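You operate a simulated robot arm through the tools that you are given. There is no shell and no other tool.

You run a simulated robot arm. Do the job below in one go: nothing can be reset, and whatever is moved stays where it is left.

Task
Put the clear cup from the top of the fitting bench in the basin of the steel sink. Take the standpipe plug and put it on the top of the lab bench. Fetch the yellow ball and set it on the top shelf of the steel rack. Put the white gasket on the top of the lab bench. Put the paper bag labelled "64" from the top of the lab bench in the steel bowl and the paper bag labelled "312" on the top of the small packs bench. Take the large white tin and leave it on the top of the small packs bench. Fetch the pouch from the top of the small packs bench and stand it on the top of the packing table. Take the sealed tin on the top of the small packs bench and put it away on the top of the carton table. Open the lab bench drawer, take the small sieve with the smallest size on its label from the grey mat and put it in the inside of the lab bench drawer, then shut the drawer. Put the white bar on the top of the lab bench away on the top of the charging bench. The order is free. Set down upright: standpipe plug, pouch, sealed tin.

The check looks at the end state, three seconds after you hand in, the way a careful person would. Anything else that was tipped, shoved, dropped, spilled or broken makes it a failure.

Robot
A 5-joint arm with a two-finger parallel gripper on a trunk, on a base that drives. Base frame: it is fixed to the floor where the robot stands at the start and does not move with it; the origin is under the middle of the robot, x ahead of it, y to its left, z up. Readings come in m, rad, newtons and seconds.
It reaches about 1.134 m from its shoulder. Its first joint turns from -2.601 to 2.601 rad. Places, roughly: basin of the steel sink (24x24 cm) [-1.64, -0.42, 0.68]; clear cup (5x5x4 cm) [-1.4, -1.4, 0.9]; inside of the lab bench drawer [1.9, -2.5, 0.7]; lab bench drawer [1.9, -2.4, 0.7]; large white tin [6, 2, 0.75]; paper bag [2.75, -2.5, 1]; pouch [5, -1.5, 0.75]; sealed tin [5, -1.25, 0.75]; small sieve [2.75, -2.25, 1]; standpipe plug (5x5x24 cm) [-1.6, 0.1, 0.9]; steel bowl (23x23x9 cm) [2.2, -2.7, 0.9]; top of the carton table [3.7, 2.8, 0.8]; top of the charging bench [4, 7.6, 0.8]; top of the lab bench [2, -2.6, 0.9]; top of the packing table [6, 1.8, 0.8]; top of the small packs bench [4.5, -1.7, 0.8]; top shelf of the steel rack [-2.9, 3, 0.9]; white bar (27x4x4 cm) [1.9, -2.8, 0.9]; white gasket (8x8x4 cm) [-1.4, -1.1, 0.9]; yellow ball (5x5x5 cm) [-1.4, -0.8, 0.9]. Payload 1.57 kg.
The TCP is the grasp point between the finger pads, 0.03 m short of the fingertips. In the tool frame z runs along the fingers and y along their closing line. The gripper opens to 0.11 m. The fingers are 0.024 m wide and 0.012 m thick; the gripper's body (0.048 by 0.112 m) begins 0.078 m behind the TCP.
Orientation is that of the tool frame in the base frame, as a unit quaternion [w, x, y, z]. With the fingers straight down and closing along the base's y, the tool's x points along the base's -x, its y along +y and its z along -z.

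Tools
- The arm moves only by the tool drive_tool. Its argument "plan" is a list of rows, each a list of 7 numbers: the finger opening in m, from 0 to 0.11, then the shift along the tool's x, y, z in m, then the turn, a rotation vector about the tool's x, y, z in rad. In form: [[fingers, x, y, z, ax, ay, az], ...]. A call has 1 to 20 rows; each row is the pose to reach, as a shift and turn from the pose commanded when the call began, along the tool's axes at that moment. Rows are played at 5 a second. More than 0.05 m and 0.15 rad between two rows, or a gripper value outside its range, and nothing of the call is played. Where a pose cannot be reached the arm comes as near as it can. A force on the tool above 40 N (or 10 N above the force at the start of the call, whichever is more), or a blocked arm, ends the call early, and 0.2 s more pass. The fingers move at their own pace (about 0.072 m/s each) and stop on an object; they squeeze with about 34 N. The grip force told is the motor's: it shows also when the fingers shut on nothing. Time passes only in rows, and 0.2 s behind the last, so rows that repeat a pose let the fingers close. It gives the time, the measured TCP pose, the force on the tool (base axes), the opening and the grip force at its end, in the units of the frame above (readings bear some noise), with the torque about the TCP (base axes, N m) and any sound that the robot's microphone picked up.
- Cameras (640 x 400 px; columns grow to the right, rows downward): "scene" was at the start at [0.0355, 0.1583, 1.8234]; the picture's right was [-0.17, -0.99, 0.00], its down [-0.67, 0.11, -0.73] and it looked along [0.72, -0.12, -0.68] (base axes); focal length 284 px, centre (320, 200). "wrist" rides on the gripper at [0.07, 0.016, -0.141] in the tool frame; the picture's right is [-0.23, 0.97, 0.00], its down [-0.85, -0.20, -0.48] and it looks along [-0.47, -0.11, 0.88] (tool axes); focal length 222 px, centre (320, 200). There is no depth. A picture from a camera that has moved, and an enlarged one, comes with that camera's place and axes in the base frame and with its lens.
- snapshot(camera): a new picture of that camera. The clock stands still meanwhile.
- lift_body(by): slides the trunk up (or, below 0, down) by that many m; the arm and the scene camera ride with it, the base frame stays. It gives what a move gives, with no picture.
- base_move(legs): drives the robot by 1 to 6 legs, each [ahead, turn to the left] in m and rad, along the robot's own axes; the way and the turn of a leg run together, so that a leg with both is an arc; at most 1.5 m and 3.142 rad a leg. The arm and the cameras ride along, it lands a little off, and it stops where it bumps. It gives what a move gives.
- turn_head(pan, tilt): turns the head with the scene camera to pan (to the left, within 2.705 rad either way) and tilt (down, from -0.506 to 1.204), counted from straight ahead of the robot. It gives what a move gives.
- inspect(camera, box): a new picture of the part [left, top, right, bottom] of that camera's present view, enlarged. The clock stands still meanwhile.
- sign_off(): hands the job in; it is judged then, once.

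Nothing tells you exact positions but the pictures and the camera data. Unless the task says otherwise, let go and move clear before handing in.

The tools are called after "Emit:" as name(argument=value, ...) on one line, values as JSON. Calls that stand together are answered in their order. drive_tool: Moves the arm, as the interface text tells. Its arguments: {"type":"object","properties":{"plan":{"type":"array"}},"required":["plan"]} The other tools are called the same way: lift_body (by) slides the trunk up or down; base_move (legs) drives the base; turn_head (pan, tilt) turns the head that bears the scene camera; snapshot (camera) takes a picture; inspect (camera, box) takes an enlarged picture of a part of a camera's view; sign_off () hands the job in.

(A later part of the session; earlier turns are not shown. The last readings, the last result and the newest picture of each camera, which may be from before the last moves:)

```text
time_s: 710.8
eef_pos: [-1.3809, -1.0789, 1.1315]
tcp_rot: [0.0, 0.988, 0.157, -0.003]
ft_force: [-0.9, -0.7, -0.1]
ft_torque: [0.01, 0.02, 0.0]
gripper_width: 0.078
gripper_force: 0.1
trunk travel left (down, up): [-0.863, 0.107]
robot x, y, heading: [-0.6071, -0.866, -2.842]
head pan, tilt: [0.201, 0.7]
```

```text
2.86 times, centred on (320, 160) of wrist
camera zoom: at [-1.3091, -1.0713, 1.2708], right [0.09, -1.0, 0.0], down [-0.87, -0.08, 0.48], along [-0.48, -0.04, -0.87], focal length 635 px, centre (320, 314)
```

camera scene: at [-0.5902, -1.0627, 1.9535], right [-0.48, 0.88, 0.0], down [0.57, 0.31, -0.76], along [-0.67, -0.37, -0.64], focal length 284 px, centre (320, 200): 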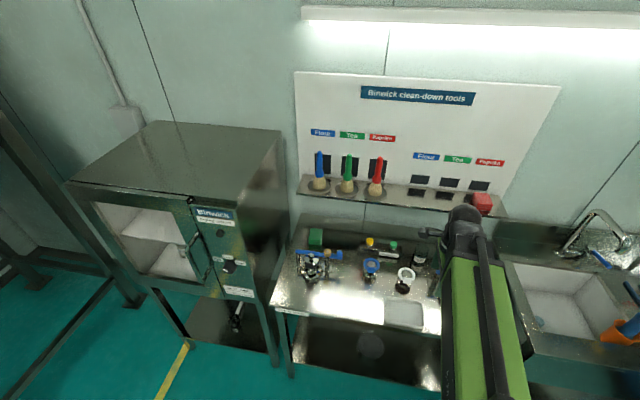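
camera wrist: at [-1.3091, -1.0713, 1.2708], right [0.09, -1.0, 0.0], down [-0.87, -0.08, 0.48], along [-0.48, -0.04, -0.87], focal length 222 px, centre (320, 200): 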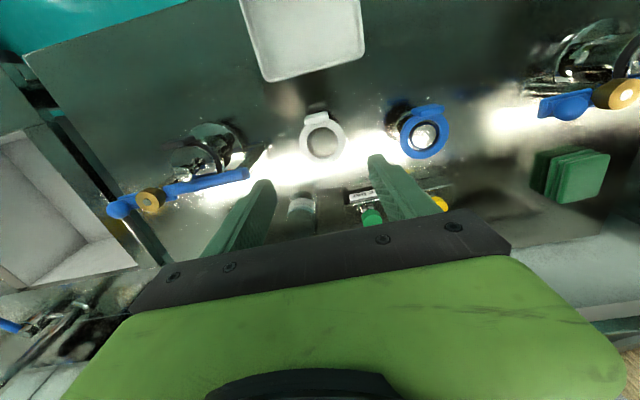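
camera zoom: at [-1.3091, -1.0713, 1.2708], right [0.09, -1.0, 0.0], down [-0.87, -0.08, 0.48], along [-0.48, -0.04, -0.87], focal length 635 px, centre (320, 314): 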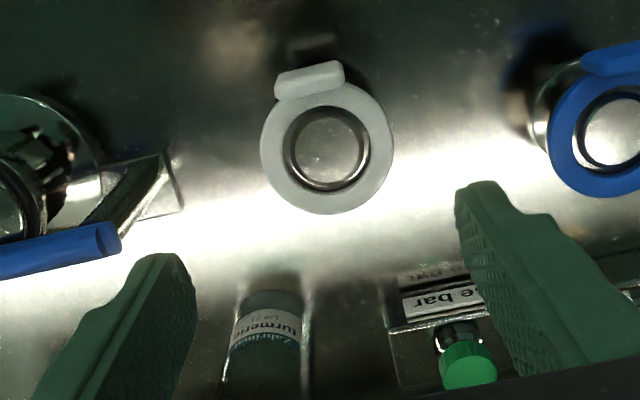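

Ring centred at (-1.392,-1.0816), 6.9 cm wide; the clamp bracket is 4 cm clear of the left finger. Aligning and lowering.

Emit:
drive_tool(plan=[[0.085, -0.0115, -0.0009, 0, 0, 0, 0], [0.085, -0.0115, -0.0009, 0, 0, 0, 0]])

Emit:
lift_body(by=-0.13)

Emit:
inspect(camera="wrist", box=[180, 60, 460, 260])

```text
time_s: 711.4
eef_pos: [-1.3933, -1.082, 1.1295]
tcp_rot: [0.001, 0.988, 0.156, -0.003]
ft_force: [0.2, -0.2, -0.4]
ft_torque: [0.02, 0.04, 0.01]
gripper_width: 0.0849
gripper_force: 0.0
trunk travel left (down, up): [-0.863, 0.107]
robot x, y, heading: [-0.6064, -0.8752, -2.84]
head pan, tilt: [0.201, 0.7]
```

```text
time_s: 713.0
eef_pos: [-1.3926, -1.0821, 1.0002]
tcp_rot: [0.001, 0.988, 0.156, -0.003]
ft_force: [1.3, -0.1, 0.1]
ft_torque: [0.0, 0.03, -0.02]
gripper_width: 0.085
gripper_force: 0.1
trunk travel left (down, up): [-0.733, 0.237]
robot x, y, heading: [-0.608, -0.8743, -2.841]
head pan, tilt: [0.201, 0.7]
```

```text
2.00 times, centred on (320, 160) of wrist
camera zoom: at [-1.3203, -1.0741, 1.1409], right [0.09, -1.0, 0.0], down [-0.87, -0.07, 0.48], along [-0.48, -0.04, -0.87], focal length 444 px, centre (320, 280)
```

zoom: 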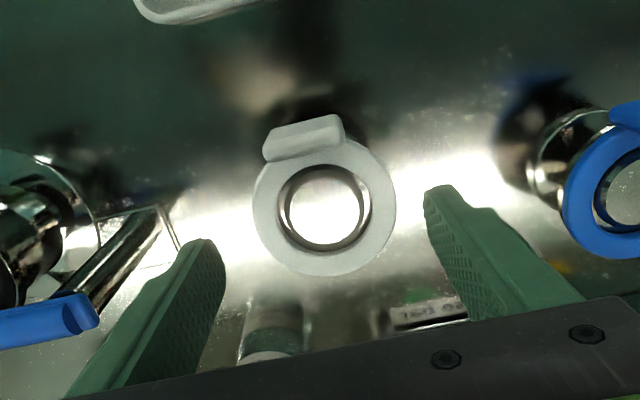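

Emit:
lift_body(by=-0.06)

Emit:
drive_tool(plan=[[0.075, 0, 0, 0, 0, 0, 0], [0.065, 0, 0, 0, 0, 0, 0], [0.05, 0, 0, 0, 0, 0, 0], [0.05, 0, 0, 0, 0, 0, 0]])

Emit:
inspect(camera="wrist", box=[180, 60, 460, 260])

Emit:
inspect(camera="scene", box=[350, 180, 470, 280])

```text
time_s: 714.0
eef_pos: [-1.3932, -1.0817, 0.9412]
tcp_rot: [0.0, 0.988, 0.157, -0.003]
ft_force: [-0.3, 0.6, -1.0]
ft_torque: [0.01, -0.03, 0.0]
gripper_width: 0.0846
gripper_force: 0.1
trunk travel left (down, up): [-0.673, 0.297]
robot x, y, heading: [-0.6092, -0.871, -2.843]
head pan, tilt: [0.201, 0.7]
```

```text
time_s: 715.0
eef_pos: [-1.3924, -1.082, 0.9412]
tcp_rot: [0.0, 0.988, 0.156, -0.003]
ft_force: [-0.7, -0.5, 1.9]
ft_torque: [-0.02, -0.05, -0.02]
gripper_width: 0.0694
gripper_force: 33.9
trunk travel left (down, up): [-0.673, 0.297]
robot x, y, heading: [-0.6082, -0.8712, -2.842]
head pan, tilt: [0.201, 0.7]
```

```text
2.00 times, centred on (320, 160) of wrist
camera zoom: at [-1.3203, -1.0741, 1.0809], right [0.09, -1.0, 0.0], down [-0.87, -0.07, 0.48], along [-0.48, -0.04, -0.87], focal length 444 px, centre (320, 280)
```

zoom: 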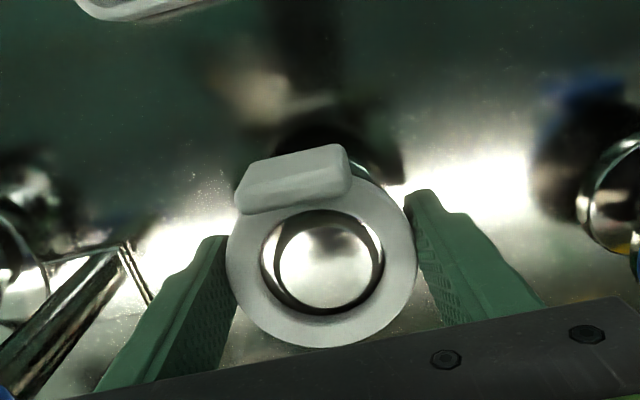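

```text
4.00 times, centred on (410, 230) of scene
camera zoom: at [-0.5888, -1.0623, 1.6636], right [-0.48, 0.88, 0.0], down [0.56, 0.31, -0.77], along [-0.67, -0.37, -0.64], focal length 1135 px, centre (-40, 80)
```

zoom: 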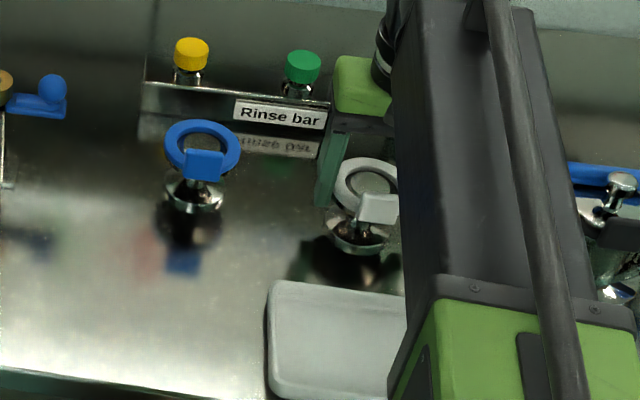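

The ring is held (6.9 cm). Lifting slowly to see whether it comes off the ferrule cleanly.

Emit:
lift_body(by=0.015)

Emit:
lift_body(by=0.035)

Emit:
inspect(camera="scene", box=[350, 180, 470, 280])

Emit:
inspect(camera="wrist", box=[180, 60, 460, 260])

```text
time_s: 715.6
eef_pos: [-1.3926, -1.0823, 0.9553]
tcp_rot: [0.001, 0.988, 0.156, -0.004]
ft_force: [0.5, 0.2, 0.0]
ft_torque: [0.05, -0.02, 0.0]
gripper_width: 0.0695
gripper_force: 33.8
trunk travel left (down, up): [-0.688, 0.282]
robot x, y, heading: [-0.6078, -0.8732, -2.839]
head pan, tilt: [0.201, 0.7]
```

```text
time_s: 716.4
eef_pos: [-1.3926, -1.0833, 0.9905]
tcp_rot: [0.0, 0.988, 0.156, -0.003]
ft_force: [-0.3, 0.1, -0.3]
ft_torque: [-0.01, -0.03, -0.01]
gripper_width: 0.0696
gripper_force: 33.8
trunk travel left (down, up): [-0.723, 0.247]
robot x, y, heading: [-0.6085, -0.8711, -2.839]
head pan, tilt: [0.201, 0.7]
```

```text
4.00 times, centred on (410, 230) of scene
camera zoom: at [-0.589, -1.0624, 1.7136], right [-0.48, 0.88, 0.0], down [0.56, 0.31, -0.76], along [-0.67, -0.37, -0.64], focal length 1135 px, centre (-40, 80)
```

zoom: 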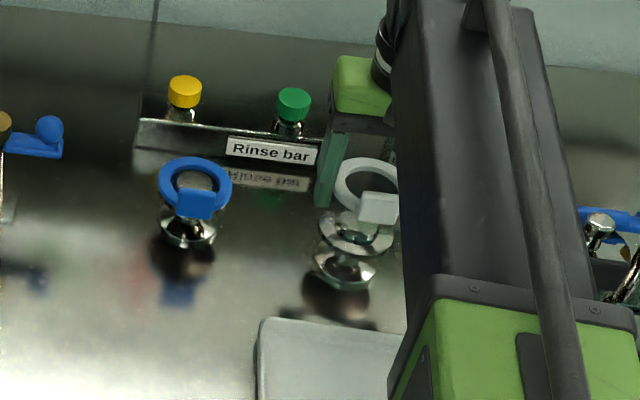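

```text
2.00 times, centred on (320, 160) of wrist
camera zoom: at [-1.3204, -1.0742, 1.1308], right [0.09, -1.0, 0.0], down [-0.87, -0.07, 0.48], along [-0.48, -0.04, -0.87], focal length 444 px, centre (320, 280)
```

zoom: 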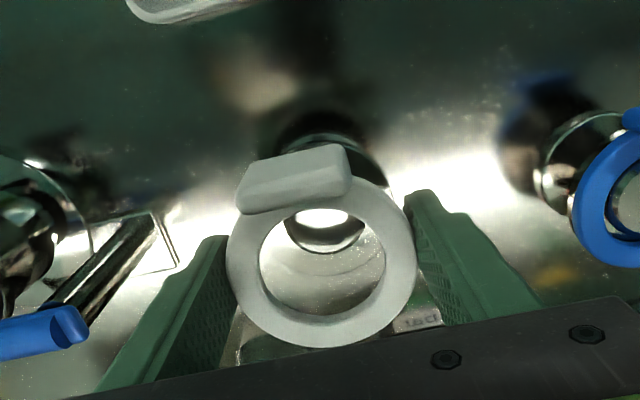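

The ring came off cleanly. But it sits 2–3 cm above the fingertips, so I couldn't set it flat on the bench. I'll put it back on the ferrule, re-grip it near the fingertips, and lift again.

Emit:
lift_body(by=-0.04)

Emit:
lift_body(by=-0.008)

Emit:
inspect(camera="scene", box=[350, 180, 470, 280])

```text
time_s: 717.2
eef_pos: [-1.3927, -1.0814, 0.9497]
tcp_rot: [0.001, 0.988, 0.157, -0.004]
ft_force: [0.3, -0.4, -0.2]
ft_torque: [-0.03, 0.02, -0.01]
gripper_width: 0.0695
gripper_force: 34.3
trunk travel left (down, up): [-0.683, 0.287]
robot x, y, heading: [-0.6055, -0.8719, -2.834]
head pan, tilt: [0.201, 0.7]
```

```text
time_s: 717.8
eef_pos: [-1.3932, -1.0823, 0.9418]
tcp_rot: [0.0, 0.988, 0.157, -0.004]
ft_force: [0.3, 0.8, -0.9]
ft_torque: [0.01, 0.02, -0.03]
gripper_width: 0.0696
gripper_force: 33.7
trunk travel left (down, up): [-0.675, 0.295]
robot x, y, heading: [-0.605, -0.8748, -2.838]
head pan, tilt: [0.201, 0.7]
```

```text
4.00 times, centred on (410, 230) of scene
camera zoom: at [-0.5889, -1.0622, 1.6655], right [-0.48, 0.88, 0.0], down [0.56, 0.31, -0.77], along [-0.67, -0.37, -0.64], focal length 1135 px, centre (-40, 80)
```

zoom: 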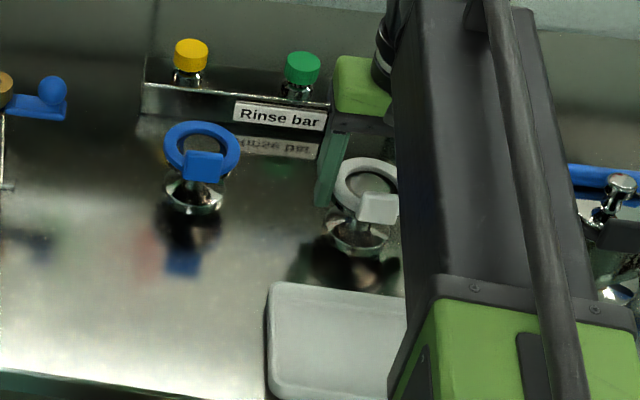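

Emit:
lift_body(by=-0.002)

Emit:
drive_tool(plan=[[0.072, 0, 0, 0, 0, 0, 0], [0.076, 0, 0, 0, 0, 0, 0], [0.08, 0, 0, 0, 0, 0, 0], [0.08, 0, 0, 0, 0, 0, 0]])

Emit:
lift_body(by=0.02)

Emit:
inspect(camera="wrist", box=[180, 60, 460, 260])

Emit:
inspect(camera="scene", box=[380, 210, 460, 270])

```text
time_s: 718.3
eef_pos: [-1.3921, -1.0825, 0.9396]
tcp_rot: [0.001, 0.988, 0.157, -0.004]
ft_force: [0.5, 0.3, 0.7]
ft_torque: [-0.05, -0.01, -0.02]
gripper_width: 0.0693
gripper_force: 34.0
trunk travel left (down, up): [-0.673, 0.297]
robot x, y, heading: [-0.6078, -0.8739, -2.839]
head pan, tilt: [0.201, 0.7]
```

```text
time_s: 719.3
eef_pos: [-1.3918, -1.0823, 0.9406]
tcp_rot: [0.0, 0.988, 0.156, -0.004]
ft_force: [0.6, -0.9, -0.3]
ft_torque: [-0.01, 0.01, 0.05]
gripper_width: 0.0801
gripper_force: 0.1
trunk travel left (down, up): [-0.673, 0.297]
robot x, y, heading: [-0.6055, -0.8697, -2.842]
head pan, tilt: [0.201, 0.7]
```

```text
time_s: 720.0
eef_pos: [-1.393, -1.0824, 0.9606]
tcp_rot: [0.001, 0.988, 0.157, -0.003]
ft_force: [-0.1, -1.2, 0.3]
ft_torque: [0.02, 0.0, -0.01]
gripper_width: 0.0801
gripper_force: 0.1
trunk travel left (down, up): [-0.693, 0.277]
robot x, y, heading: [-0.6101, -0.872, -2.842]
head pan, tilt: [0.201, 0.7]
```

```text
2.00 times, centred on (320, 160) of wrist
camera zoom: at [-1.3204, -1.0742, 1.1008], right [0.09, -1.0, 0.0], down [-0.87, -0.07, 0.48], along [-0.48, -0.04, -0.87], focal length 444 px, centre (320, 280)
```

zoom: 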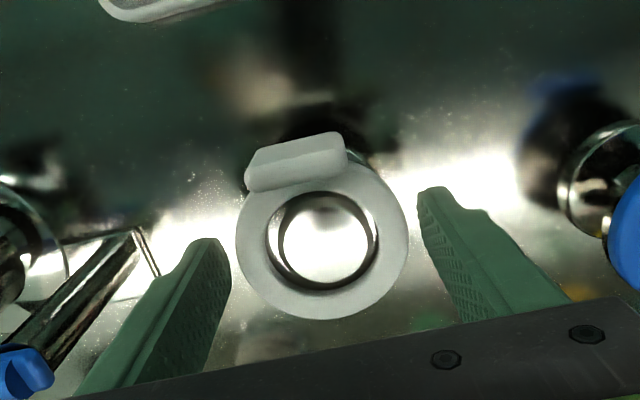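

```text
6.67 times, centred on (420, 240) of scene
camera zoom: at [-0.589, -1.0624, 1.6836], right [-0.48, 0.88, 0.0], down [0.56, 0.31, -0.76], along [-0.67, -0.37, -0.64], focal length 1892 px, centre (-347, -67)
```

zoom: 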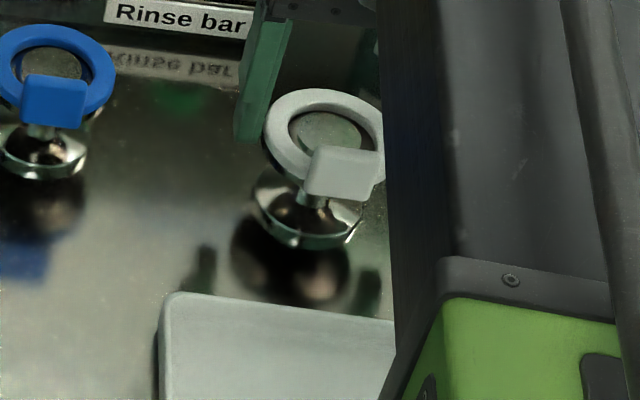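

The ring stayed put, with the fingertips now just below it. Re-gripping near the tips.

Emit:
lift_body(by=-0.004)

Emit:
drive_tool(plan=[[0.072, 0, 0, 0, 0, 0, 0], [0.06, 0, 0, 0, 0, 0, 0], [0.05, 0, 0, 0, 0, 0, 0], [0.05, 0, 0, 0, 0, 0, 0]])

Emit:
lift_body(by=0.05)

Emit:
inspect(camera="scene", box=[350, 180, 470, 280])

Emit:
inspect(camera="wrist", box=[180, 60, 460, 260])

```text
time_s: 720.5
eef_pos: [-1.3931, -1.0823, 0.9566]
tcp_rot: [0.001, 0.988, 0.157, -0.003]
ft_force: [0.7, -0.9, 0.0]
ft_torque: [-0.02, -0.03, -0.04]
gripper_width: 0.08
gripper_force: 0.1
trunk travel left (down, up): [-0.689, 0.281]
robot x, y, heading: [-0.6098, -0.8714, -2.842]
head pan, tilt: [0.201, 0.7]
```

```text
time_s: 721.5
eef_pos: [-1.3917, -1.082, 0.956]
tcp_rot: [0.0, 0.988, 0.156, -0.003]
ft_force: [-1.0, -0.2, -0.3]
ft_torque: [0.01, 0.04, -0.03]
gripper_width: 0.0696
gripper_force: 33.9
trunk travel left (down, up): [-0.689, 0.281]
robot x, y, heading: [-0.6084, -0.871, -2.848]
head pan, tilt: [0.201, 0.7]
```

```text
time_s: 722.5
eef_pos: [-1.3932, -1.0817, 1.0051]
tcp_rot: [0.0, 0.988, 0.156, -0.004]
ft_force: [-0.8, 0.5, 0.1]
ft_torque: [0.04, -0.02, -0.02]
gripper_width: 0.0697
gripper_force: 34.1
trunk travel left (down, up): [-0.739, 0.231]
robot x, y, heading: [-0.6061, -0.8708, -2.842]
head pan, tilt: [0.201, 0.7]
```

```text
4.00 times, centred on (410, 230) of scene
camera zoom: at [-0.589, -1.0624, 1.7296], right [-0.48, 0.88, 0.0], down [0.56, 0.31, -0.76], along [-0.67, -0.37, -0.64], focal length 1135 px, centre (-40, 80)
```

zoom: 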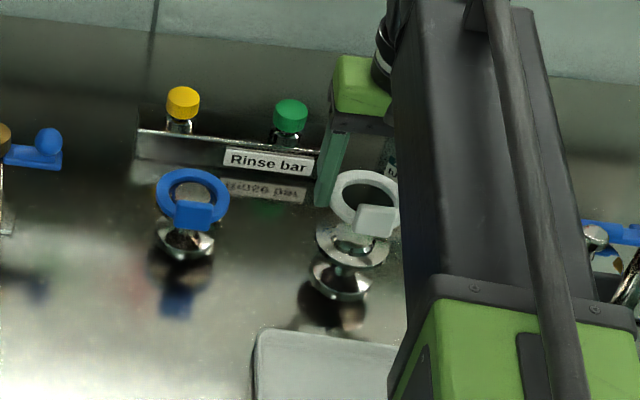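

```text
2.00 times, centred on (320, 160) of wrist
camera zoom: at [-1.3204, -1.0742, 1.1467], right [0.09, -1.0, 0.0], down [-0.87, -0.07, 0.48], along [-0.48, -0.04, -0.87], focal length 444 px, centre (320, 280)
```

zoom: 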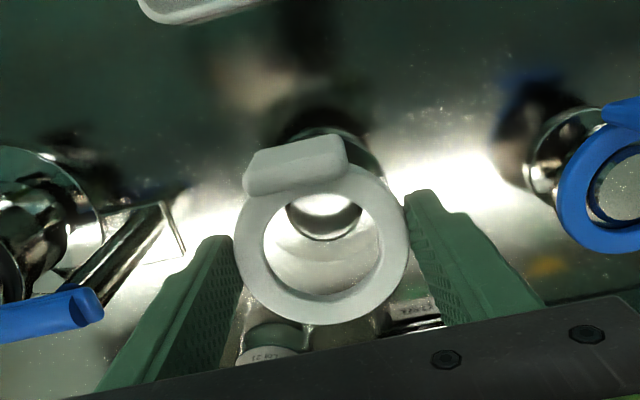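

The gasket is now held at the fingertips. Lifting, retracting, and carrying it to the lab bench's free rear-right area.

Emit:
lift_body(by=0.22)

Emit:
drive_tool(plan=[[0.05, 0.045, 0, 0, 0, 0, 0], [0.05, 0.09, 0, 0, 0, 0, 0], [0.05, 0.135, 0, 0, 0, 0, 0], [0.05, 0.18, 0, 0, 0, 0, 0], [0.05, 0.215, 0, 0, 0, 0, 0]])

Emit:
base_move(legs=[[-0.35, 0], [0, 2.376], [0.79, 0], [0.79, 0], [0, -0.79]])

Emit:
turn_head(pan=0.0, tilt=0.65)

Emit:
snapshot(camera="scene")

Emit:
snapshot(camera="wrist")

```text
time_s: 724.8
eef_pos: [-1.3921, -1.0826, 1.2254]
tcp_rot: [0.001, 0.987, 0.158, -0.003]
ft_force: [-0.8, -0.3, -0.2]
ft_torque: [0.03, -0.03, 0.02]
gripper_width: 0.0695
gripper_force: 33.6
trunk travel left (down, up): [-0.959, 0.011]
robot x, y, heading: [-0.605, -0.8728, -2.838]
head pan, tilt: [0.201, 0.7]
```

```text
time_s: 726.0
eef_pos: [-1.1874, -1.0139, 1.2258]
tcp_rot: [0.001, 0.988, 0.156, -0.004]
ft_force: [-1.2, 0.5, -0.7]
ft_torque: [-0.02, 0.0, -0.02]
gripper_width: 0.0696
gripper_force: 34.2
trunk travel left (down, up): [-0.959, 0.011]
robot x, y, heading: [-0.6057, -0.8704, -2.846]
head pan, tilt: [0.201, 0.7]
```

```text
time_s: 743.7
eef_pos: [1.298, -2.0509, 1.2257]
tcp_rot: [0.003, 0.583, 0.813, 0.0]
ft_force: [0.4, -0.4, -0.2]
ft_torque: [0.01, 0.0, 0.01]
gripper_width: 0.0696
gripper_force: 34.0
trunk travel left (down, up): [-0.959, 0.011]
robot x, y, heading: [1.1262, -1.4758, -1.249]
head pan, tilt: [0.201, 0.7]
```

```text
time_s: 744.4
eef_pos: [1.2968, -2.0498, 1.226]
tcp_rot: [0.003, 0.584, 0.812, -0.002]
ft_force: [-0.1, 0.2, -0.1]
ft_torque: [0.02, -0.03, 0.02]
gripper_width: 0.0696
gripper_force: 33.9
trunk travel left (down, up): [-0.959, 0.011]
robot x, y, heading: [1.1213, -1.4748, -1.248]
head pan, tilt: [0.0, 0.649]
```

```text
taken
camera scene: at [1.2973, -1.4627, 1.954], right [-0.95, -0.32, 0.0], down [-0.19, 0.57, -0.8], along [0.25, -0.76, -0.6], focal length 284 px, centre (320, 200)
```

scene: 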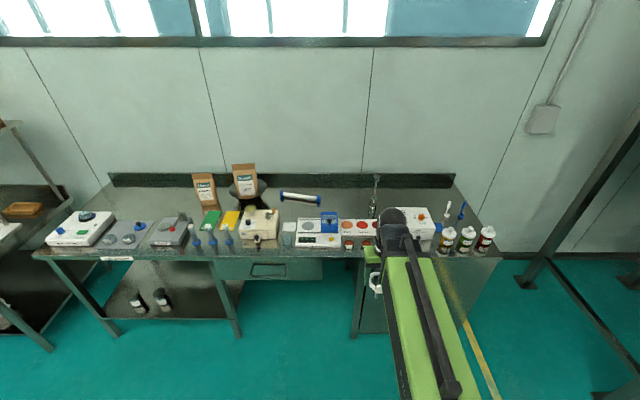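

```text
taken
camera wrist: at [1.2911, -1.9751, 1.3669], right [1.0, 0.1, 0.0], down [0.08, -0.87, 0.48], along [0.05, -0.48, -0.87], focal length 222 px, centre (320, 200)
```

wrist: 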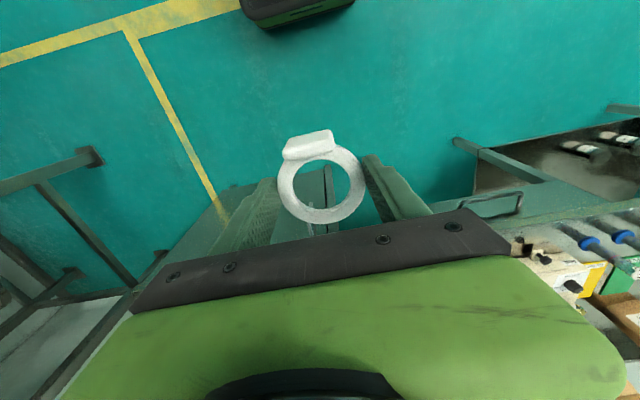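

Emit:
inspect(camera="scene", box=[260, 160, 420, 270])

Emit:
base_move(legs=[[0.45, 0]])

Emit:
snapshot(camera="scene")

Emit:
snapshot(camera="wrist")

```text
3.64 times, centred on (340, 215) of scene
camera zoom: at [1.2973, -1.4627, 1.954], right [-0.95, -0.32, 0.0], down [-0.19, 0.57, -0.8], along [0.25, -0.76, -0.6], focal length 1032 px, centre (247, 146)
```

zoom: 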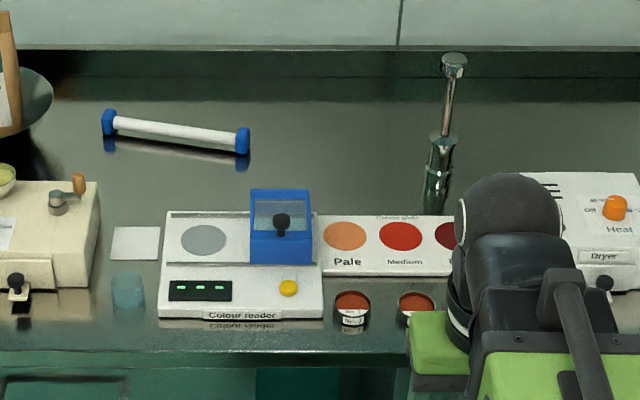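

```text
time_s: 747.1
eef_pos: [1.4404, -2.4769, 1.2268]
tcp_rot: [0.002, 0.583, 0.812, -0.001]
ft_force: [-0.2, -1.3, -0.4]
ft_torque: [0.02, 0.01, 0.0]
gripper_width: 0.0695
gripper_force: 33.3
trunk travel left (down, up): [-0.959, 0.011]
robot x, y, heading: [1.2664, -1.9051, -1.25]
head pan, tilt: [0.0, 0.649]
```

```text
taken
camera scene: at [1.4409, -1.8904, 1.9539], right [-0.95, -0.32, 0.0], down [-0.19, 0.57, -0.8], along [0.25, -0.76, -0.61], focal length 284 px, centre (320, 200)
```

scene: 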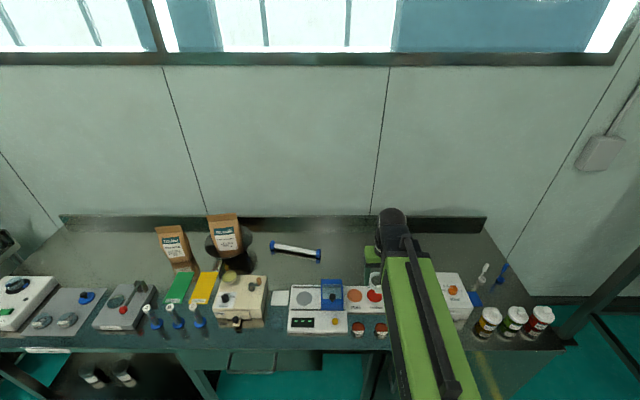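

```text
taken
camera wrist: at [1.4345, -2.4023, 1.3663], right [1.0, 0.1, 0.0], down [0.08, -0.87, 0.48], along [0.05, -0.48, -0.88], focal length 222 px, centre (320, 200)
```

wrist: 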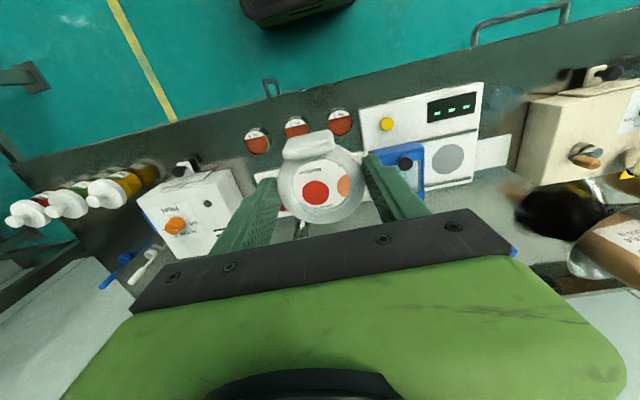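

There's free bench between the white bar's right end and the plug. I'll place the gasket at about u=0.64, v=-3.10.

Emit:
drive_tool(plan=[[0.05, -0.0426, 0.005, 0, 0, 0, 0], [0.05, -0.0853, 0.01, 0, 0, 0, 0], [0.05, -0.1279, 0.015, 0, 0, 0, 0], [0.05, -0.1705, 0.02, 0, 0, 0, 0], [0.05, -0.2131, 0.025, 0, 0, 0, 0], [0.05, -0.2558, 0.03, 0, 0, 0, 0], [0.05, -0.2984, 0.0351, 0, 0, 0, 0], [0.05, -0.2984, 0.0351, 0, 0, 0, 0]])

Emit:
lift_body(by=-0.25)

Emit:
snapshot(camera="wrist")

Emit:
inspect(camera="scene", box=[300, 150, 460, 260])

```text
time_s: 748.9
eef_pos: [1.5691, -2.745, 1.227]
tcp_rot: [0.004, 0.583, 0.813, -0.003]
ft_force: [-0.4, 0.5, -0.2]
ft_torque: [-0.01, 0.0, -0.01]
gripper_width: 0.0697
gripper_force: 34.2
trunk travel left (down, up): [-0.959, 0.011]
robot x, y, heading: [1.2687, -1.9008, -1.246]
head pan, tilt: [0.0, 0.649]
```

```text
time_s: 751.5
eef_pos: [1.5692, -2.7459, 0.9759]
tcp_rot: [0.003, 0.583, 0.813, -0.002]
ft_force: [0.6, -1.1, 0.0]
ft_torque: [0.01, -0.02, 0.01]
gripper_width: 0.0693
gripper_force: 34.2
trunk travel left (down, up): [-0.709, 0.261]
robot x, y, heading: [1.2654, -1.8977, -1.253]
head pan, tilt: [0.0, 0.649]
```

```text
taken
camera wrist: at [1.5624, -2.6727, 1.1168], right [1.0, 0.1, 0.0], down [0.08, -0.87, 0.48], along [0.05, -0.48, -0.87], focal length 222 px, centre (320, 200)
```

wrist: 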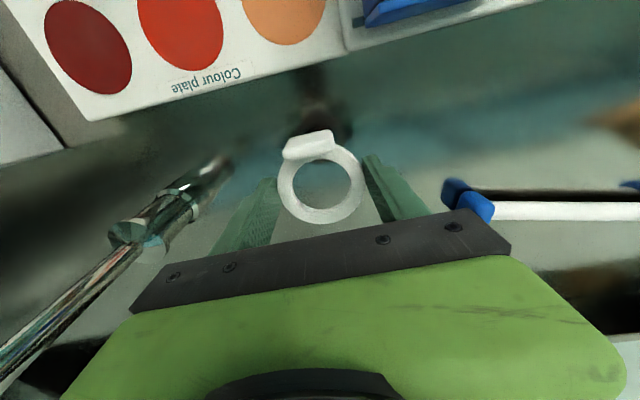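

```text
3.64 times, centred on (380, 205) of scene
camera zoom: at [1.4405, -1.889, 1.704], right [-0.95, -0.32, 0.0], down [-0.19, 0.57, -0.8], along [0.25, -0.76, -0.6], focal length 1032 px, centre (102, 182)
```

zoom: 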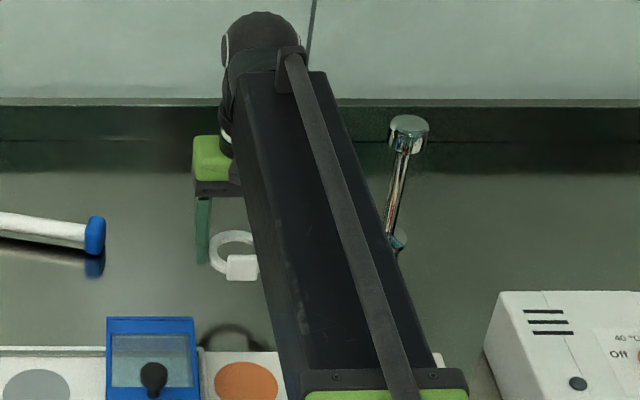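

Emit:
lift_body(by=-0.045)

Emit:
lift_body(by=-0.01)

Emit:
lift_body(by=-0.004)

Emit:
inspect(camera="scene", box=[300, 180, 400, 260])

Emit:
inspect(camera="wrist", box=[200, 80, 440, 240])

```text
time_s: 752.4
eef_pos: [1.569, -2.7458, 0.9312]
tcp_rot: [0.003, 0.583, 0.813, -0.002]
ft_force: [0.3, 0.5, -0.3]
ft_torque: [-0.02, 0.04, 0.02]
gripper_width: 0.0695
gripper_force: 33.7
trunk travel left (down, up): [-0.664, 0.306]
robot x, y, heading: [1.2647, -1.9032, -1.25]
head pan, tilt: [0.0, 0.649]
```

```text
time_s: 753.0
eef_pos: [1.5699, -2.7468, 0.9217]
tcp_rot: [0.003, 0.583, 0.812, -0.003]
ft_force: [-0.7, 0.6, 1.1]
ft_torque: [0.0, 0.01, -0.03]
gripper_width: 0.0694
gripper_force: 34.2
trunk travel left (down, up): [-0.654, 0.316]
robot x, y, heading: [1.2668, -1.9021, -1.24]
head pan, tilt: [0.0, 0.649]
```

```text
time_s: 753.5
eef_pos: [1.5696, -2.7459, 0.9173]
tcp_rot: [0.003, 0.583, 0.813, -0.002]
ft_force: [0.0, -0.4, -0.4]
ft_torque: [0.01, 0.02, 0.04]
gripper_width: 0.0697
gripper_force: 33.8
trunk travel left (down, up): [-0.65, 0.32]
robot x, y, heading: [1.2673, -1.9054, -1.247]
head pan, tilt: [0.0, 0.649]
```

```text
5.00 times, centred on (350, 220) of scene
camera zoom: at [1.4405, -1.889, 1.6449], right [-0.95, -0.32, 0.0], down [-0.19, 0.57, -0.8], along [0.25, -0.76, -0.6], focal length 1419 px, centre (170, 100)
```

zoom: 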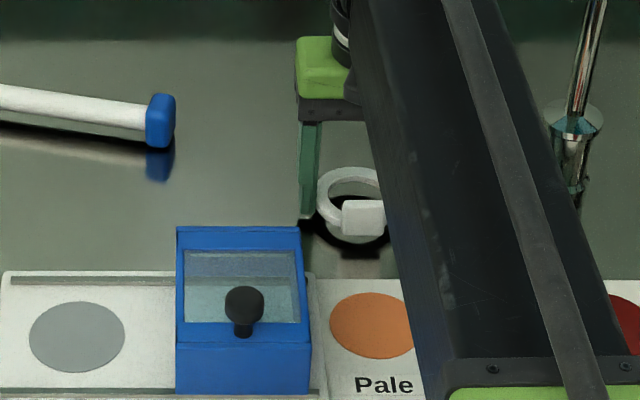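

```text
2.50 times, centred on (320, 160) of wrist
camera zoom: at [1.5624, -2.6727, 1.0578], right [1.0, 0.1, 0.0], down [0.08, -0.87, 0.48], along [0.05, -0.48, -0.87], focal length 555 px, centre (320, 300)
```

zoom: 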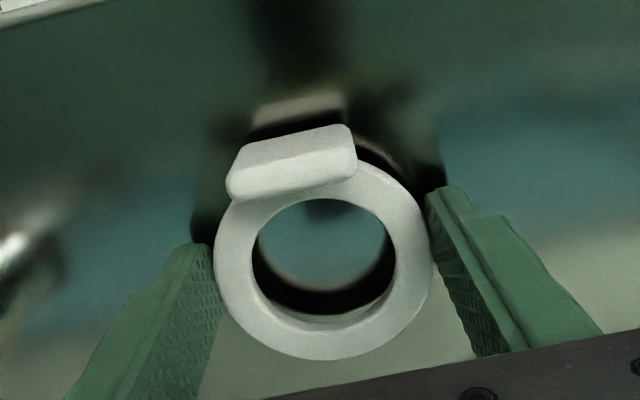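

Emit:
lift_body(by=-0.003)

Emit:
lift_body(by=-0.002)

Emit:
lift_body(by=-0.002)

```text
time_s: 754.0
eef_pos: [1.5703, -2.7471, 0.9131]
tcp_rot: [0.003, 0.583, 0.812, -0.002]
ft_force: [-0.1, 0.0, 0.0]
ft_torque: [0.01, 0.01, -0.01]
gripper_width: 0.0698
gripper_force: 33.8
trunk travel left (down, up): [-0.647, 0.323]
robot x, y, heading: [1.2656, -1.8997, -1.248]
head pan, tilt: [0.0, 0.649]
```

```text
time_s: 754.5
eef_pos: [1.5685, -2.7465, 0.9122]
tcp_rot: [0.002, 0.583, 0.812, -0.002]
ft_force: [-0.3, -0.4, -0.1]
ft_torque: [0.0, 0.0, 0.0]
gripper_width: 0.0696
gripper_force: 34.2
trunk travel left (down, up): [-0.645, 0.325]
robot x, y, heading: [1.2649, -1.904, -1.246]
head pan, tilt: [0.0, 0.649]
```

```text
time_s: 755.1
eef_pos: [1.5703, -2.7465, 0.9095]
tcp_rot: [0.003, 0.583, 0.813, -0.002]
ft_force: [-0.5, -0.5, -1.2]
ft_torque: [0.01, 0.02, -0.03]
gripper_width: 0.0694
gripper_force: 33.1
trunk travel left (down, up): [-0.643, 0.327]
robot x, y, heading: [1.264, -1.9027, -1.246]
head pan, tilt: [0.0, 0.649]
```

Emit:
lift_body(by=-0.002)

Emit:
lift_body(by=-0.002)

Emit:
inspect(camera="scene", box=[320, 190, 380, 250])

```text
time_s: 755.6
eef_pos: [1.5683, -2.7458, 0.91]
tcp_rot: [0.004, 0.583, 0.812, -0.004]
ft_force: [4.8, -13.7, 28.9]
ft_torque: [-0.06, -0.15, -0.03]
gripper_width: 0.0695
gripper_force: 33.9
trunk travel left (down, up): [-0.641, 0.329]
robot x, y, heading: [1.267, -1.9002, -1.248]
head pan, tilt: [0.0, 0.649]
```

```text
time_s: 755.9
eef_pos: [1.5687, -2.7456, 0.9102]
tcp_rot: [0.006, 0.582, 0.813, -0.004]
ft_force: [-0.2, 0.7, 22.1]
ft_torque: [0.29, -0.09, -0.14]
gripper_width: 0.0695
gripper_force: 34.4
trunk travel left (down, up): [-0.641, 0.329]
robot x, y, heading: [1.2702, -1.9015, -1.248]
head pan, tilt: [0.0, 0.649]
stopped: the force on the tool passed its limit at 47 N (the readings are from after the stop); the commanded pose is now the measured one
```

```text
6.67 times, centred on (350, 220) of scene
camera zoom: at [1.4395, -1.8862, 1.636], right [-0.95, -0.32, 0.0], down [-0.19, 0.57, -0.8], along [0.25, -0.76, -0.6], focal length 1892 px, centre (120, 67)
```

zoom: 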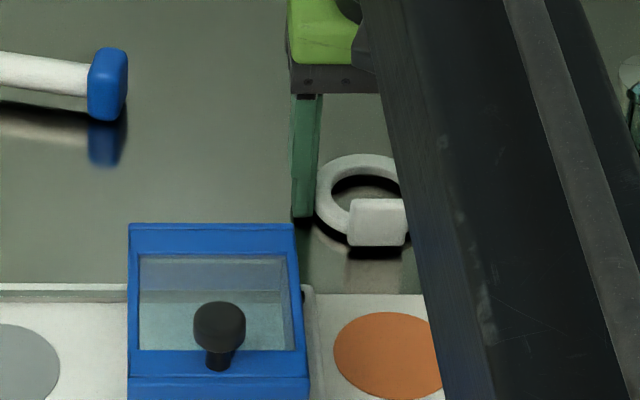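

The fingertips rest on the bench; the ring is only a few millimetres up. Easing and releasing it.

Emit:
lift_body(by=0.002)

Emit:
drive_tool(plan=[[0.072, 0, 0, 0, 0, 0, 0], [0.076, 0, 0, 0, 0, 0, 0], [0.082, 0, 0, 0, 0, 0, 0], [0.09, 0, 0, 0, 0, 0, 0], [0.09, 0, 0, 0, 0, 0, 0]])

Emit:
lift_body(by=0.2)

Emit:
snapshot(camera="wrist")

Emit:
inspect(camera="scene", box=[260, 180, 420, 290])

```text
time_s: 756.4
eef_pos: [1.5687, -2.7477, 0.9105]
tcp_rot: [0.005, 0.582, 0.813, -0.004]
ft_force: [-0.8, 0.1, 1.6]
ft_torque: [0.08, -0.03, 0.05]
gripper_width: 0.0696
gripper_force: 33.9
trunk travel left (down, up): [-0.643, 0.327]
robot x, y, heading: [1.2653, -1.901, -1.245]
head pan, tilt: [0.0, 0.649]
```

```text
time_s: 757.6
eef_pos: [1.5695, -2.7473, 0.9099]
tcp_rot: [0.004, 0.583, 0.812, -0.003]
ft_force: [0.4, 0.5, 0.0]
ft_torque: [0.0, -0.02, -0.02]
gripper_width: 0.0901
gripper_force: 0.0
trunk travel left (down, up): [-0.643, 0.327]
robot x, y, heading: [1.265, -1.9009, -1.25]
head pan, tilt: [0.0, 0.649]
```

```text
time_s: 759.8
eef_pos: [1.57, -2.7484, 1.1094]
tcp_rot: [0.004, 0.583, 0.813, -0.003]
ft_force: [-0.8, 0.3, 0.3]
ft_torque: [-0.04, 0.01, 0.0]
gripper_width: 0.0901
gripper_force: 0.0
trunk travel left (down, up): [-0.843, 0.127]
robot x, y, heading: [1.2686, -1.9033, -1.25]
head pan, tilt: [0.0, 0.649]
```

```text
taken
camera wrist: at [1.5627, -2.6736, 1.2504], right [1.0, 0.1, 0.0], down [0.08, -0.87, 0.49], along [0.05, -0.49, -0.87], focal length 222 px, centre (320, 200)
```

wrist: 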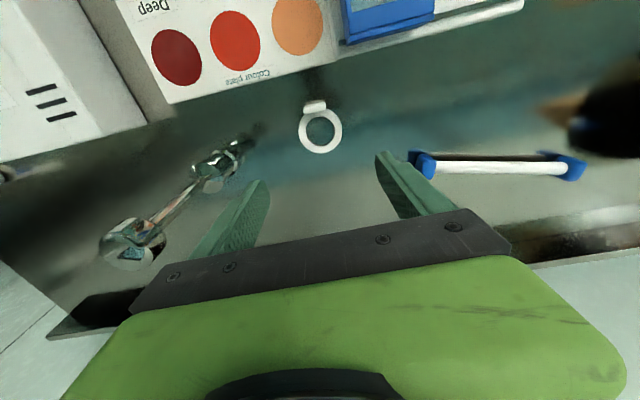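

```text
3.64 times, centred on (340, 235) of scene
camera zoom: at [1.4406, -1.8892, 1.8378], right [-0.95, -0.32, 0.0], down [-0.19, 0.57, -0.8], along [0.25, -0.76, -0.6], focal length 1032 px, centre (247, 73)
```

zoom: 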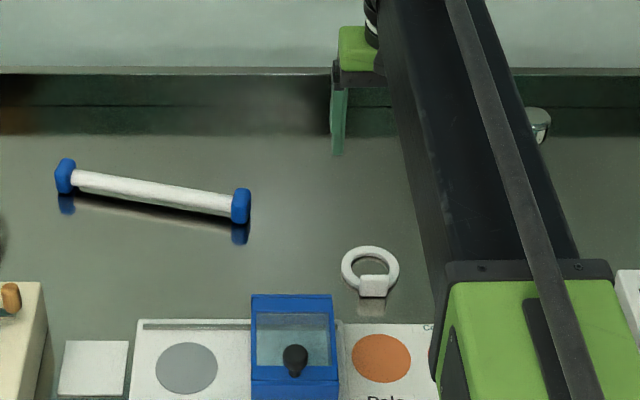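

The gasket lies flat on the lab bench. Last item: the white bar (a rod with blue end caps), centred near (1.867,-2.777). I'll retract, shift the base left and come in closer.

Emit:
lift_body(by=0.12)

Emit:
drive_tool(plan=[[0.06, 0.045, 0, 0, 0, 0, 0], [0.06, 0.09, 0, 0, 0, 0, 0], [0.06, 0.135, 0, 0, 0, 0, 0], [0.06, 0.18, 0, 0, 0, 0, 0], [0.06, 0.225, 0, 0, 0, 0, 0], [0.06, 0.27, 0, 0, 0, 0, 0], [0.06, 0.3, 0, 0, 0, 0, 0]])

Emit:
base_move(legs=[[-0.3, 0], [0, 1.571], [0.28, 0], [0, -1.577], [0.3, 0]])

Emit:
drive_tool(plan=[[0.07, 0, 0, 0, 0, 0, -0.1325], [0.07, 0, 0, 0, 0, 0, -0.265], [0.07, 0, 0, 0, 0, 0, -0.3975], [0.07, 0, 0, 0, 0, 0, -0.53], [0.07, 0, 0, 0, 0, 0, -0.6625], [0.07, 0, 0, 0, 0, 0, -0.795], [0.07, 0, 0, 0, 0, 0, -0.9275], [0.07, 0, 0, 0, 0, 0, -1.06], [0.07, 0, 0, 0, 0, 0, -1.1925], [0.07, 0, 0, 0, 0, 0, -1.324]])

Emit:
snapshot(camera="scene")

Emit:
snapshot(camera="wrist")

```text
time_s: 761.3
eef_pos: [1.5694, -2.7474, 1.2305]
tcp_rot: [0.004, 0.582, 0.813, -0.003]
ft_force: [-0.1, -0.7, 0.4]
ft_torque: [-0.01, -0.02, 0.01]
gripper_width: 0.0898
gripper_force: 0.0
trunk travel left (down, up): [-0.963, 0.007]
robot x, y, heading: [1.2672, -1.8998, -1.248]
head pan, tilt: [0.0, 0.649]
```

```text
time_s: 762.9
eef_pos: [1.472, -2.4629, 1.2301]
tcp_rot: [0.005, 0.583, 0.813, -0.004]
ft_force: [-0.2, 0.0, 1.3]
ft_torque: [0.03, 0.0, 0.05]
gripper_width: 0.0596
gripper_force: 0.1
out of reach, approached as far as the arm can: row 6, 7
trunk travel left (down, up): [-0.963, 0.007]
robot x, y, heading: [1.267, -1.9044, -1.248]
head pan, tilt: [0.0, 0.649]
```

```text
time_s: 775.8
eef_pos: [1.7244, -2.379, 1.231]
tcp_rot: [0.004, 0.588, 0.809, -0.003]
ft_force: [0.0, 0.2, 0.1]
ft_torque: [0.01, -0.02, 0.0]
gripper_width: 0.0601
gripper_force: 0.1
trunk travel left (down, up): [-0.963, 0.007]
robot x, y, heading: [1.5248, -1.8168, -1.262]
head pan, tilt: [0.0, 0.649]
```

```text
time_s: 778.0
eef_pos: [1.7244, -2.3773, 1.2315]
tcp_rot: [0.001, -0.035, 0.999, -0.005]
ft_force: [-0.7, 0.4, 0.0]
ft_torque: [0.01, -0.02, 0.02]
gripper_width: 0.07
gripper_force: 0.0
trunk travel left (down, up): [-0.963, 0.007]
robot x, y, heading: [1.5266, -1.8159, -1.264]
head pan, tilt: [0.0, 0.649]
```

```text
taken
camera scene: at [1.7001, -1.8031, 1.9579], right [-0.95, -0.3, 0.0], down [-0.18, 0.58, -0.8], along [0.24, -0.76, -0.6], focal length 284 px, centre (320, 200)
```

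scene: 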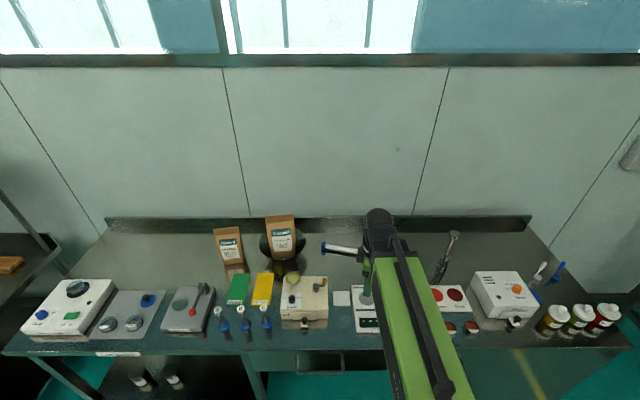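

```text
taken
camera wrist: at [1.654, -2.3636, 1.3709], right [0.16, 0.99, -0.01], down [0.87, -0.14, 0.48], along [0.48, -0.09, -0.88], focal length 222 px, centre (320, 200)
```

wrist: 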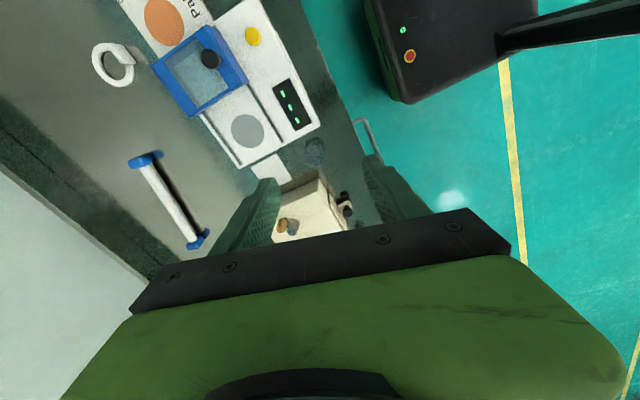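

The closing axis is now perpendicular to the rod. Moving the base forward 0.1 m and the gripper over the bar's middle.

Emit:
base_move(legs=[[0.1, 0]])

Emit:
drive_tool(plan=[[0.07, -0.0128, -0.0435, 0, 0, 0, 0], [0.07, -0.0257, -0.087, 0, 0, 0, 0], [0.07, -0.0385, -0.1305, 0, 0, 0, 0], [0.07, -0.0514, -0.1741, 0, 0, 0, 0], [0.07, -0.0642, -0.2176, 0, 0, 0, 0], [0.07, -0.0771, -0.2611, 0, 0, 0, 0], [0.07, -0.0899, -0.3046, 0, 0, 0, 0], [0.07, -0.0899, -0.3046, 0, 0, 0, 0]])

Emit:
snapshot(camera="wrist")

Emit:
inspect(camera="wrist", box=[220, 60, 420, 220])

```text
time_s: 779.1
eef_pos: [1.7567, -2.4753, 1.2283]
tcp_rot: [0.001, -0.033, 0.999, -0.004]
ft_force: [-0.4, -0.6, -0.2]
ft_torque: [0.05, 0.0, -0.01]
gripper_width: 0.0697
gripper_force: 0.1
trunk travel left (down, up): [-0.963, 0.007]
robot x, y, heading: [1.5587, -1.9109, -1.263]
head pan, tilt: [0.0, 0.649]
```

```text
time_s: 780.9
eef_pos: [1.8645, -2.7709, 1.2313]
tcp_rot: [0.002, -0.033, 0.999, -0.006]
ft_force: [0.3, -0.4, 0.0]
ft_torque: [-0.01, -0.01, 0.01]
gripper_width: 0.07
gripper_force: 0.1
out of reach, approached as far as the arm can: row 7, 8
trunk travel left (down, up): [-0.963, 0.007]
robot x, y, heading: [1.5584, -1.9159, -1.265]
head pan, tilt: [0.0, 0.649]
```

```text
taken
camera wrist: at [1.7943, -2.7572, 1.3713], right [0.16, 0.99, -0.01], down [0.86, -0.14, 0.48], along [0.48, -0.09, -0.88], focal length 222 px, centre (320, 200)
```

wrist: 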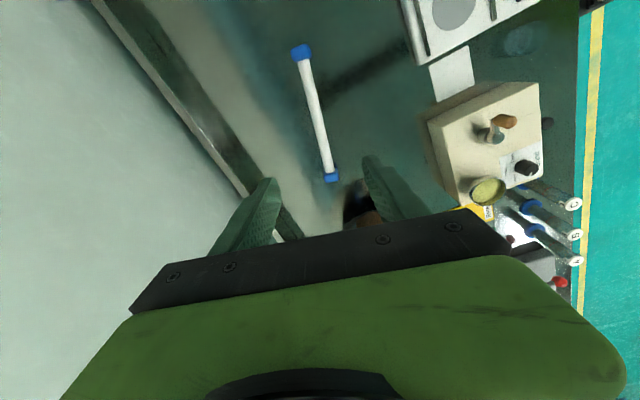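

```text
2.50 times, centred on (320, 140) of wrist
camera zoom: at [1.7943, -2.7572, 1.3713], right [0.16, 0.99, -0.01], down [0.86, -0.14, 0.48], along [0.48, -0.09, -0.88], focal length 555 px, centre (320, 350)
```

zoom: 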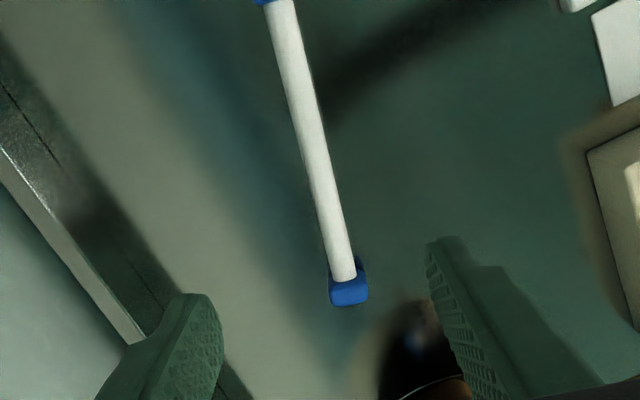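

The bar's axis is about 1 cm further out than I can reach, so I'll nudge the base 3 cm forward and correct.

Emit:
base_move(legs=[[0.03, 0]])

Emit:
inspect(camera="wrist", box=[220, 40, 420, 200])

```text
time_s: 781.8
eef_pos: [1.8749, -2.8044, 1.2283]
tcp_rot: [0.001, -0.033, 0.999, -0.004]
ft_force: [-0.3, -0.8, -0.9]
ft_torque: [0.09, 0.0, -0.04]
gripper_width: 0.07
gripper_force: 0.0
trunk travel left (down, up): [-0.963, 0.007]
robot x, y, heading: [1.5655, -1.9384, -1.264]
head pan, tilt: [0.0, 0.649]
```

```text
2.50 times, centred on (320, 120) of wrist
camera zoom: at [1.8046, -2.7899, 1.3685], right [0.16, 0.99, -0.01], down [0.87, -0.14, 0.48], along [0.47, -0.09, -0.88], focal length 555 px, centre (320, 400)
```

zoom: 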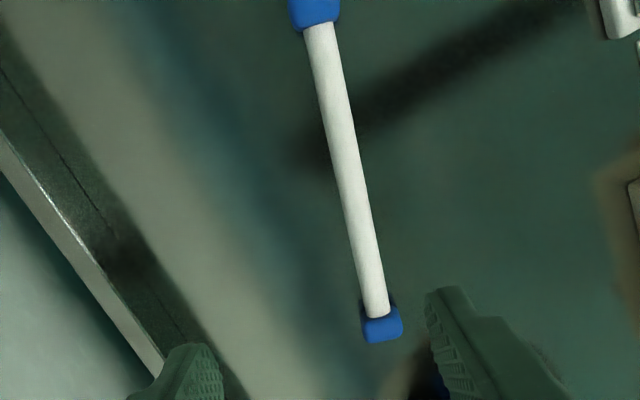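

Emit:
drive_tool(plan=[[0.07, 0.0016, 0.0259, 0, 0, 0, 0], [0.07, 0.0016, 0.0259, 0, 0, 0, 0]])

Emit:
lift_body(by=-0.24)

Emit:
snapshot(camera="wrist")

Emit:
inspect(camera="scene", box=[300, 170, 460, 280])

```text
time_s: 782.4
eef_pos: [1.8716, -2.7761, 1.229]
tcp_rot: [0.002, -0.033, 0.999, -0.005]
ft_force: [-0.5, 0.2, 0.2]
ft_torque: [0.0, 0.02, -0.02]
gripper_width: 0.0702
gripper_force: 0.0
trunk travel left (down, up): [-0.963, 0.007]
robot x, y, heading: [1.5674, -1.9396, -1.265]
head pan, tilt: [0.0, 0.649]
```

```text
time_s: 784.9
eef_pos: [1.8711, -2.7751, 0.9895]
tcp_rot: [0.0, -0.033, 0.999, -0.005]
ft_force: [-0.1, 0.6, 0.1]
ft_torque: [0.02, 0.0, -0.01]
gripper_width: 0.0699
gripper_force: 0.1
trunk travel left (down, up): [-0.723, 0.247]
robot x, y, heading: [1.5668, -1.9387, -1.259]
head pan, tilt: [0.0, 0.649]
```

```text
taken
camera wrist: at [1.8004, -2.7604, 1.131], right [0.16, 0.99, -0.01], down [0.86, -0.14, 0.48], along [0.47, -0.09, -0.88], focal length 222 px, centre (320, 200)
```

wrist: 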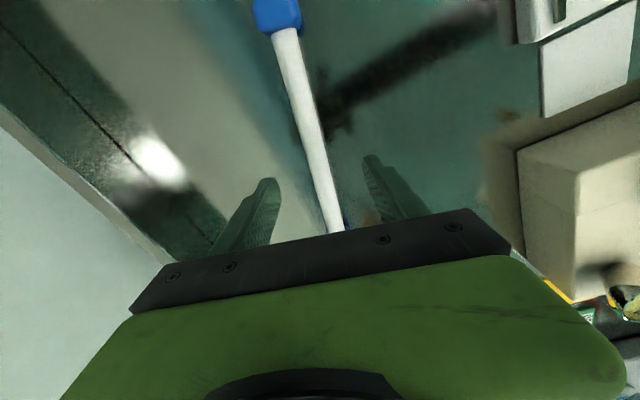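

```text
3.64 times, centred on (380, 225) of scene
camera zoom: at [1.74, -1.928, 1.7179], right [-0.95, -0.3, 0.0], down [-0.18, 0.58, -0.8], along [0.24, -0.76, -0.6], focal length 1032 px, centre (102, 109)
```

zoom: 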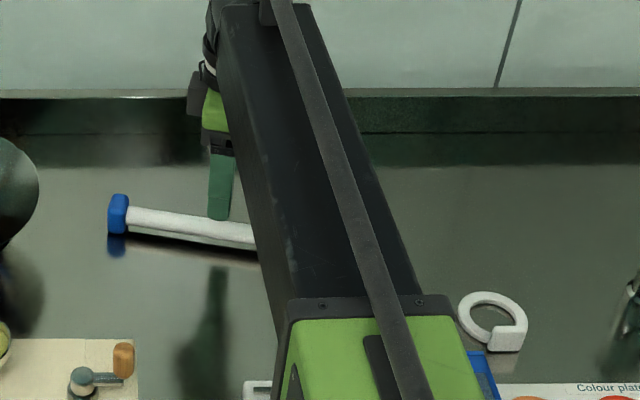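

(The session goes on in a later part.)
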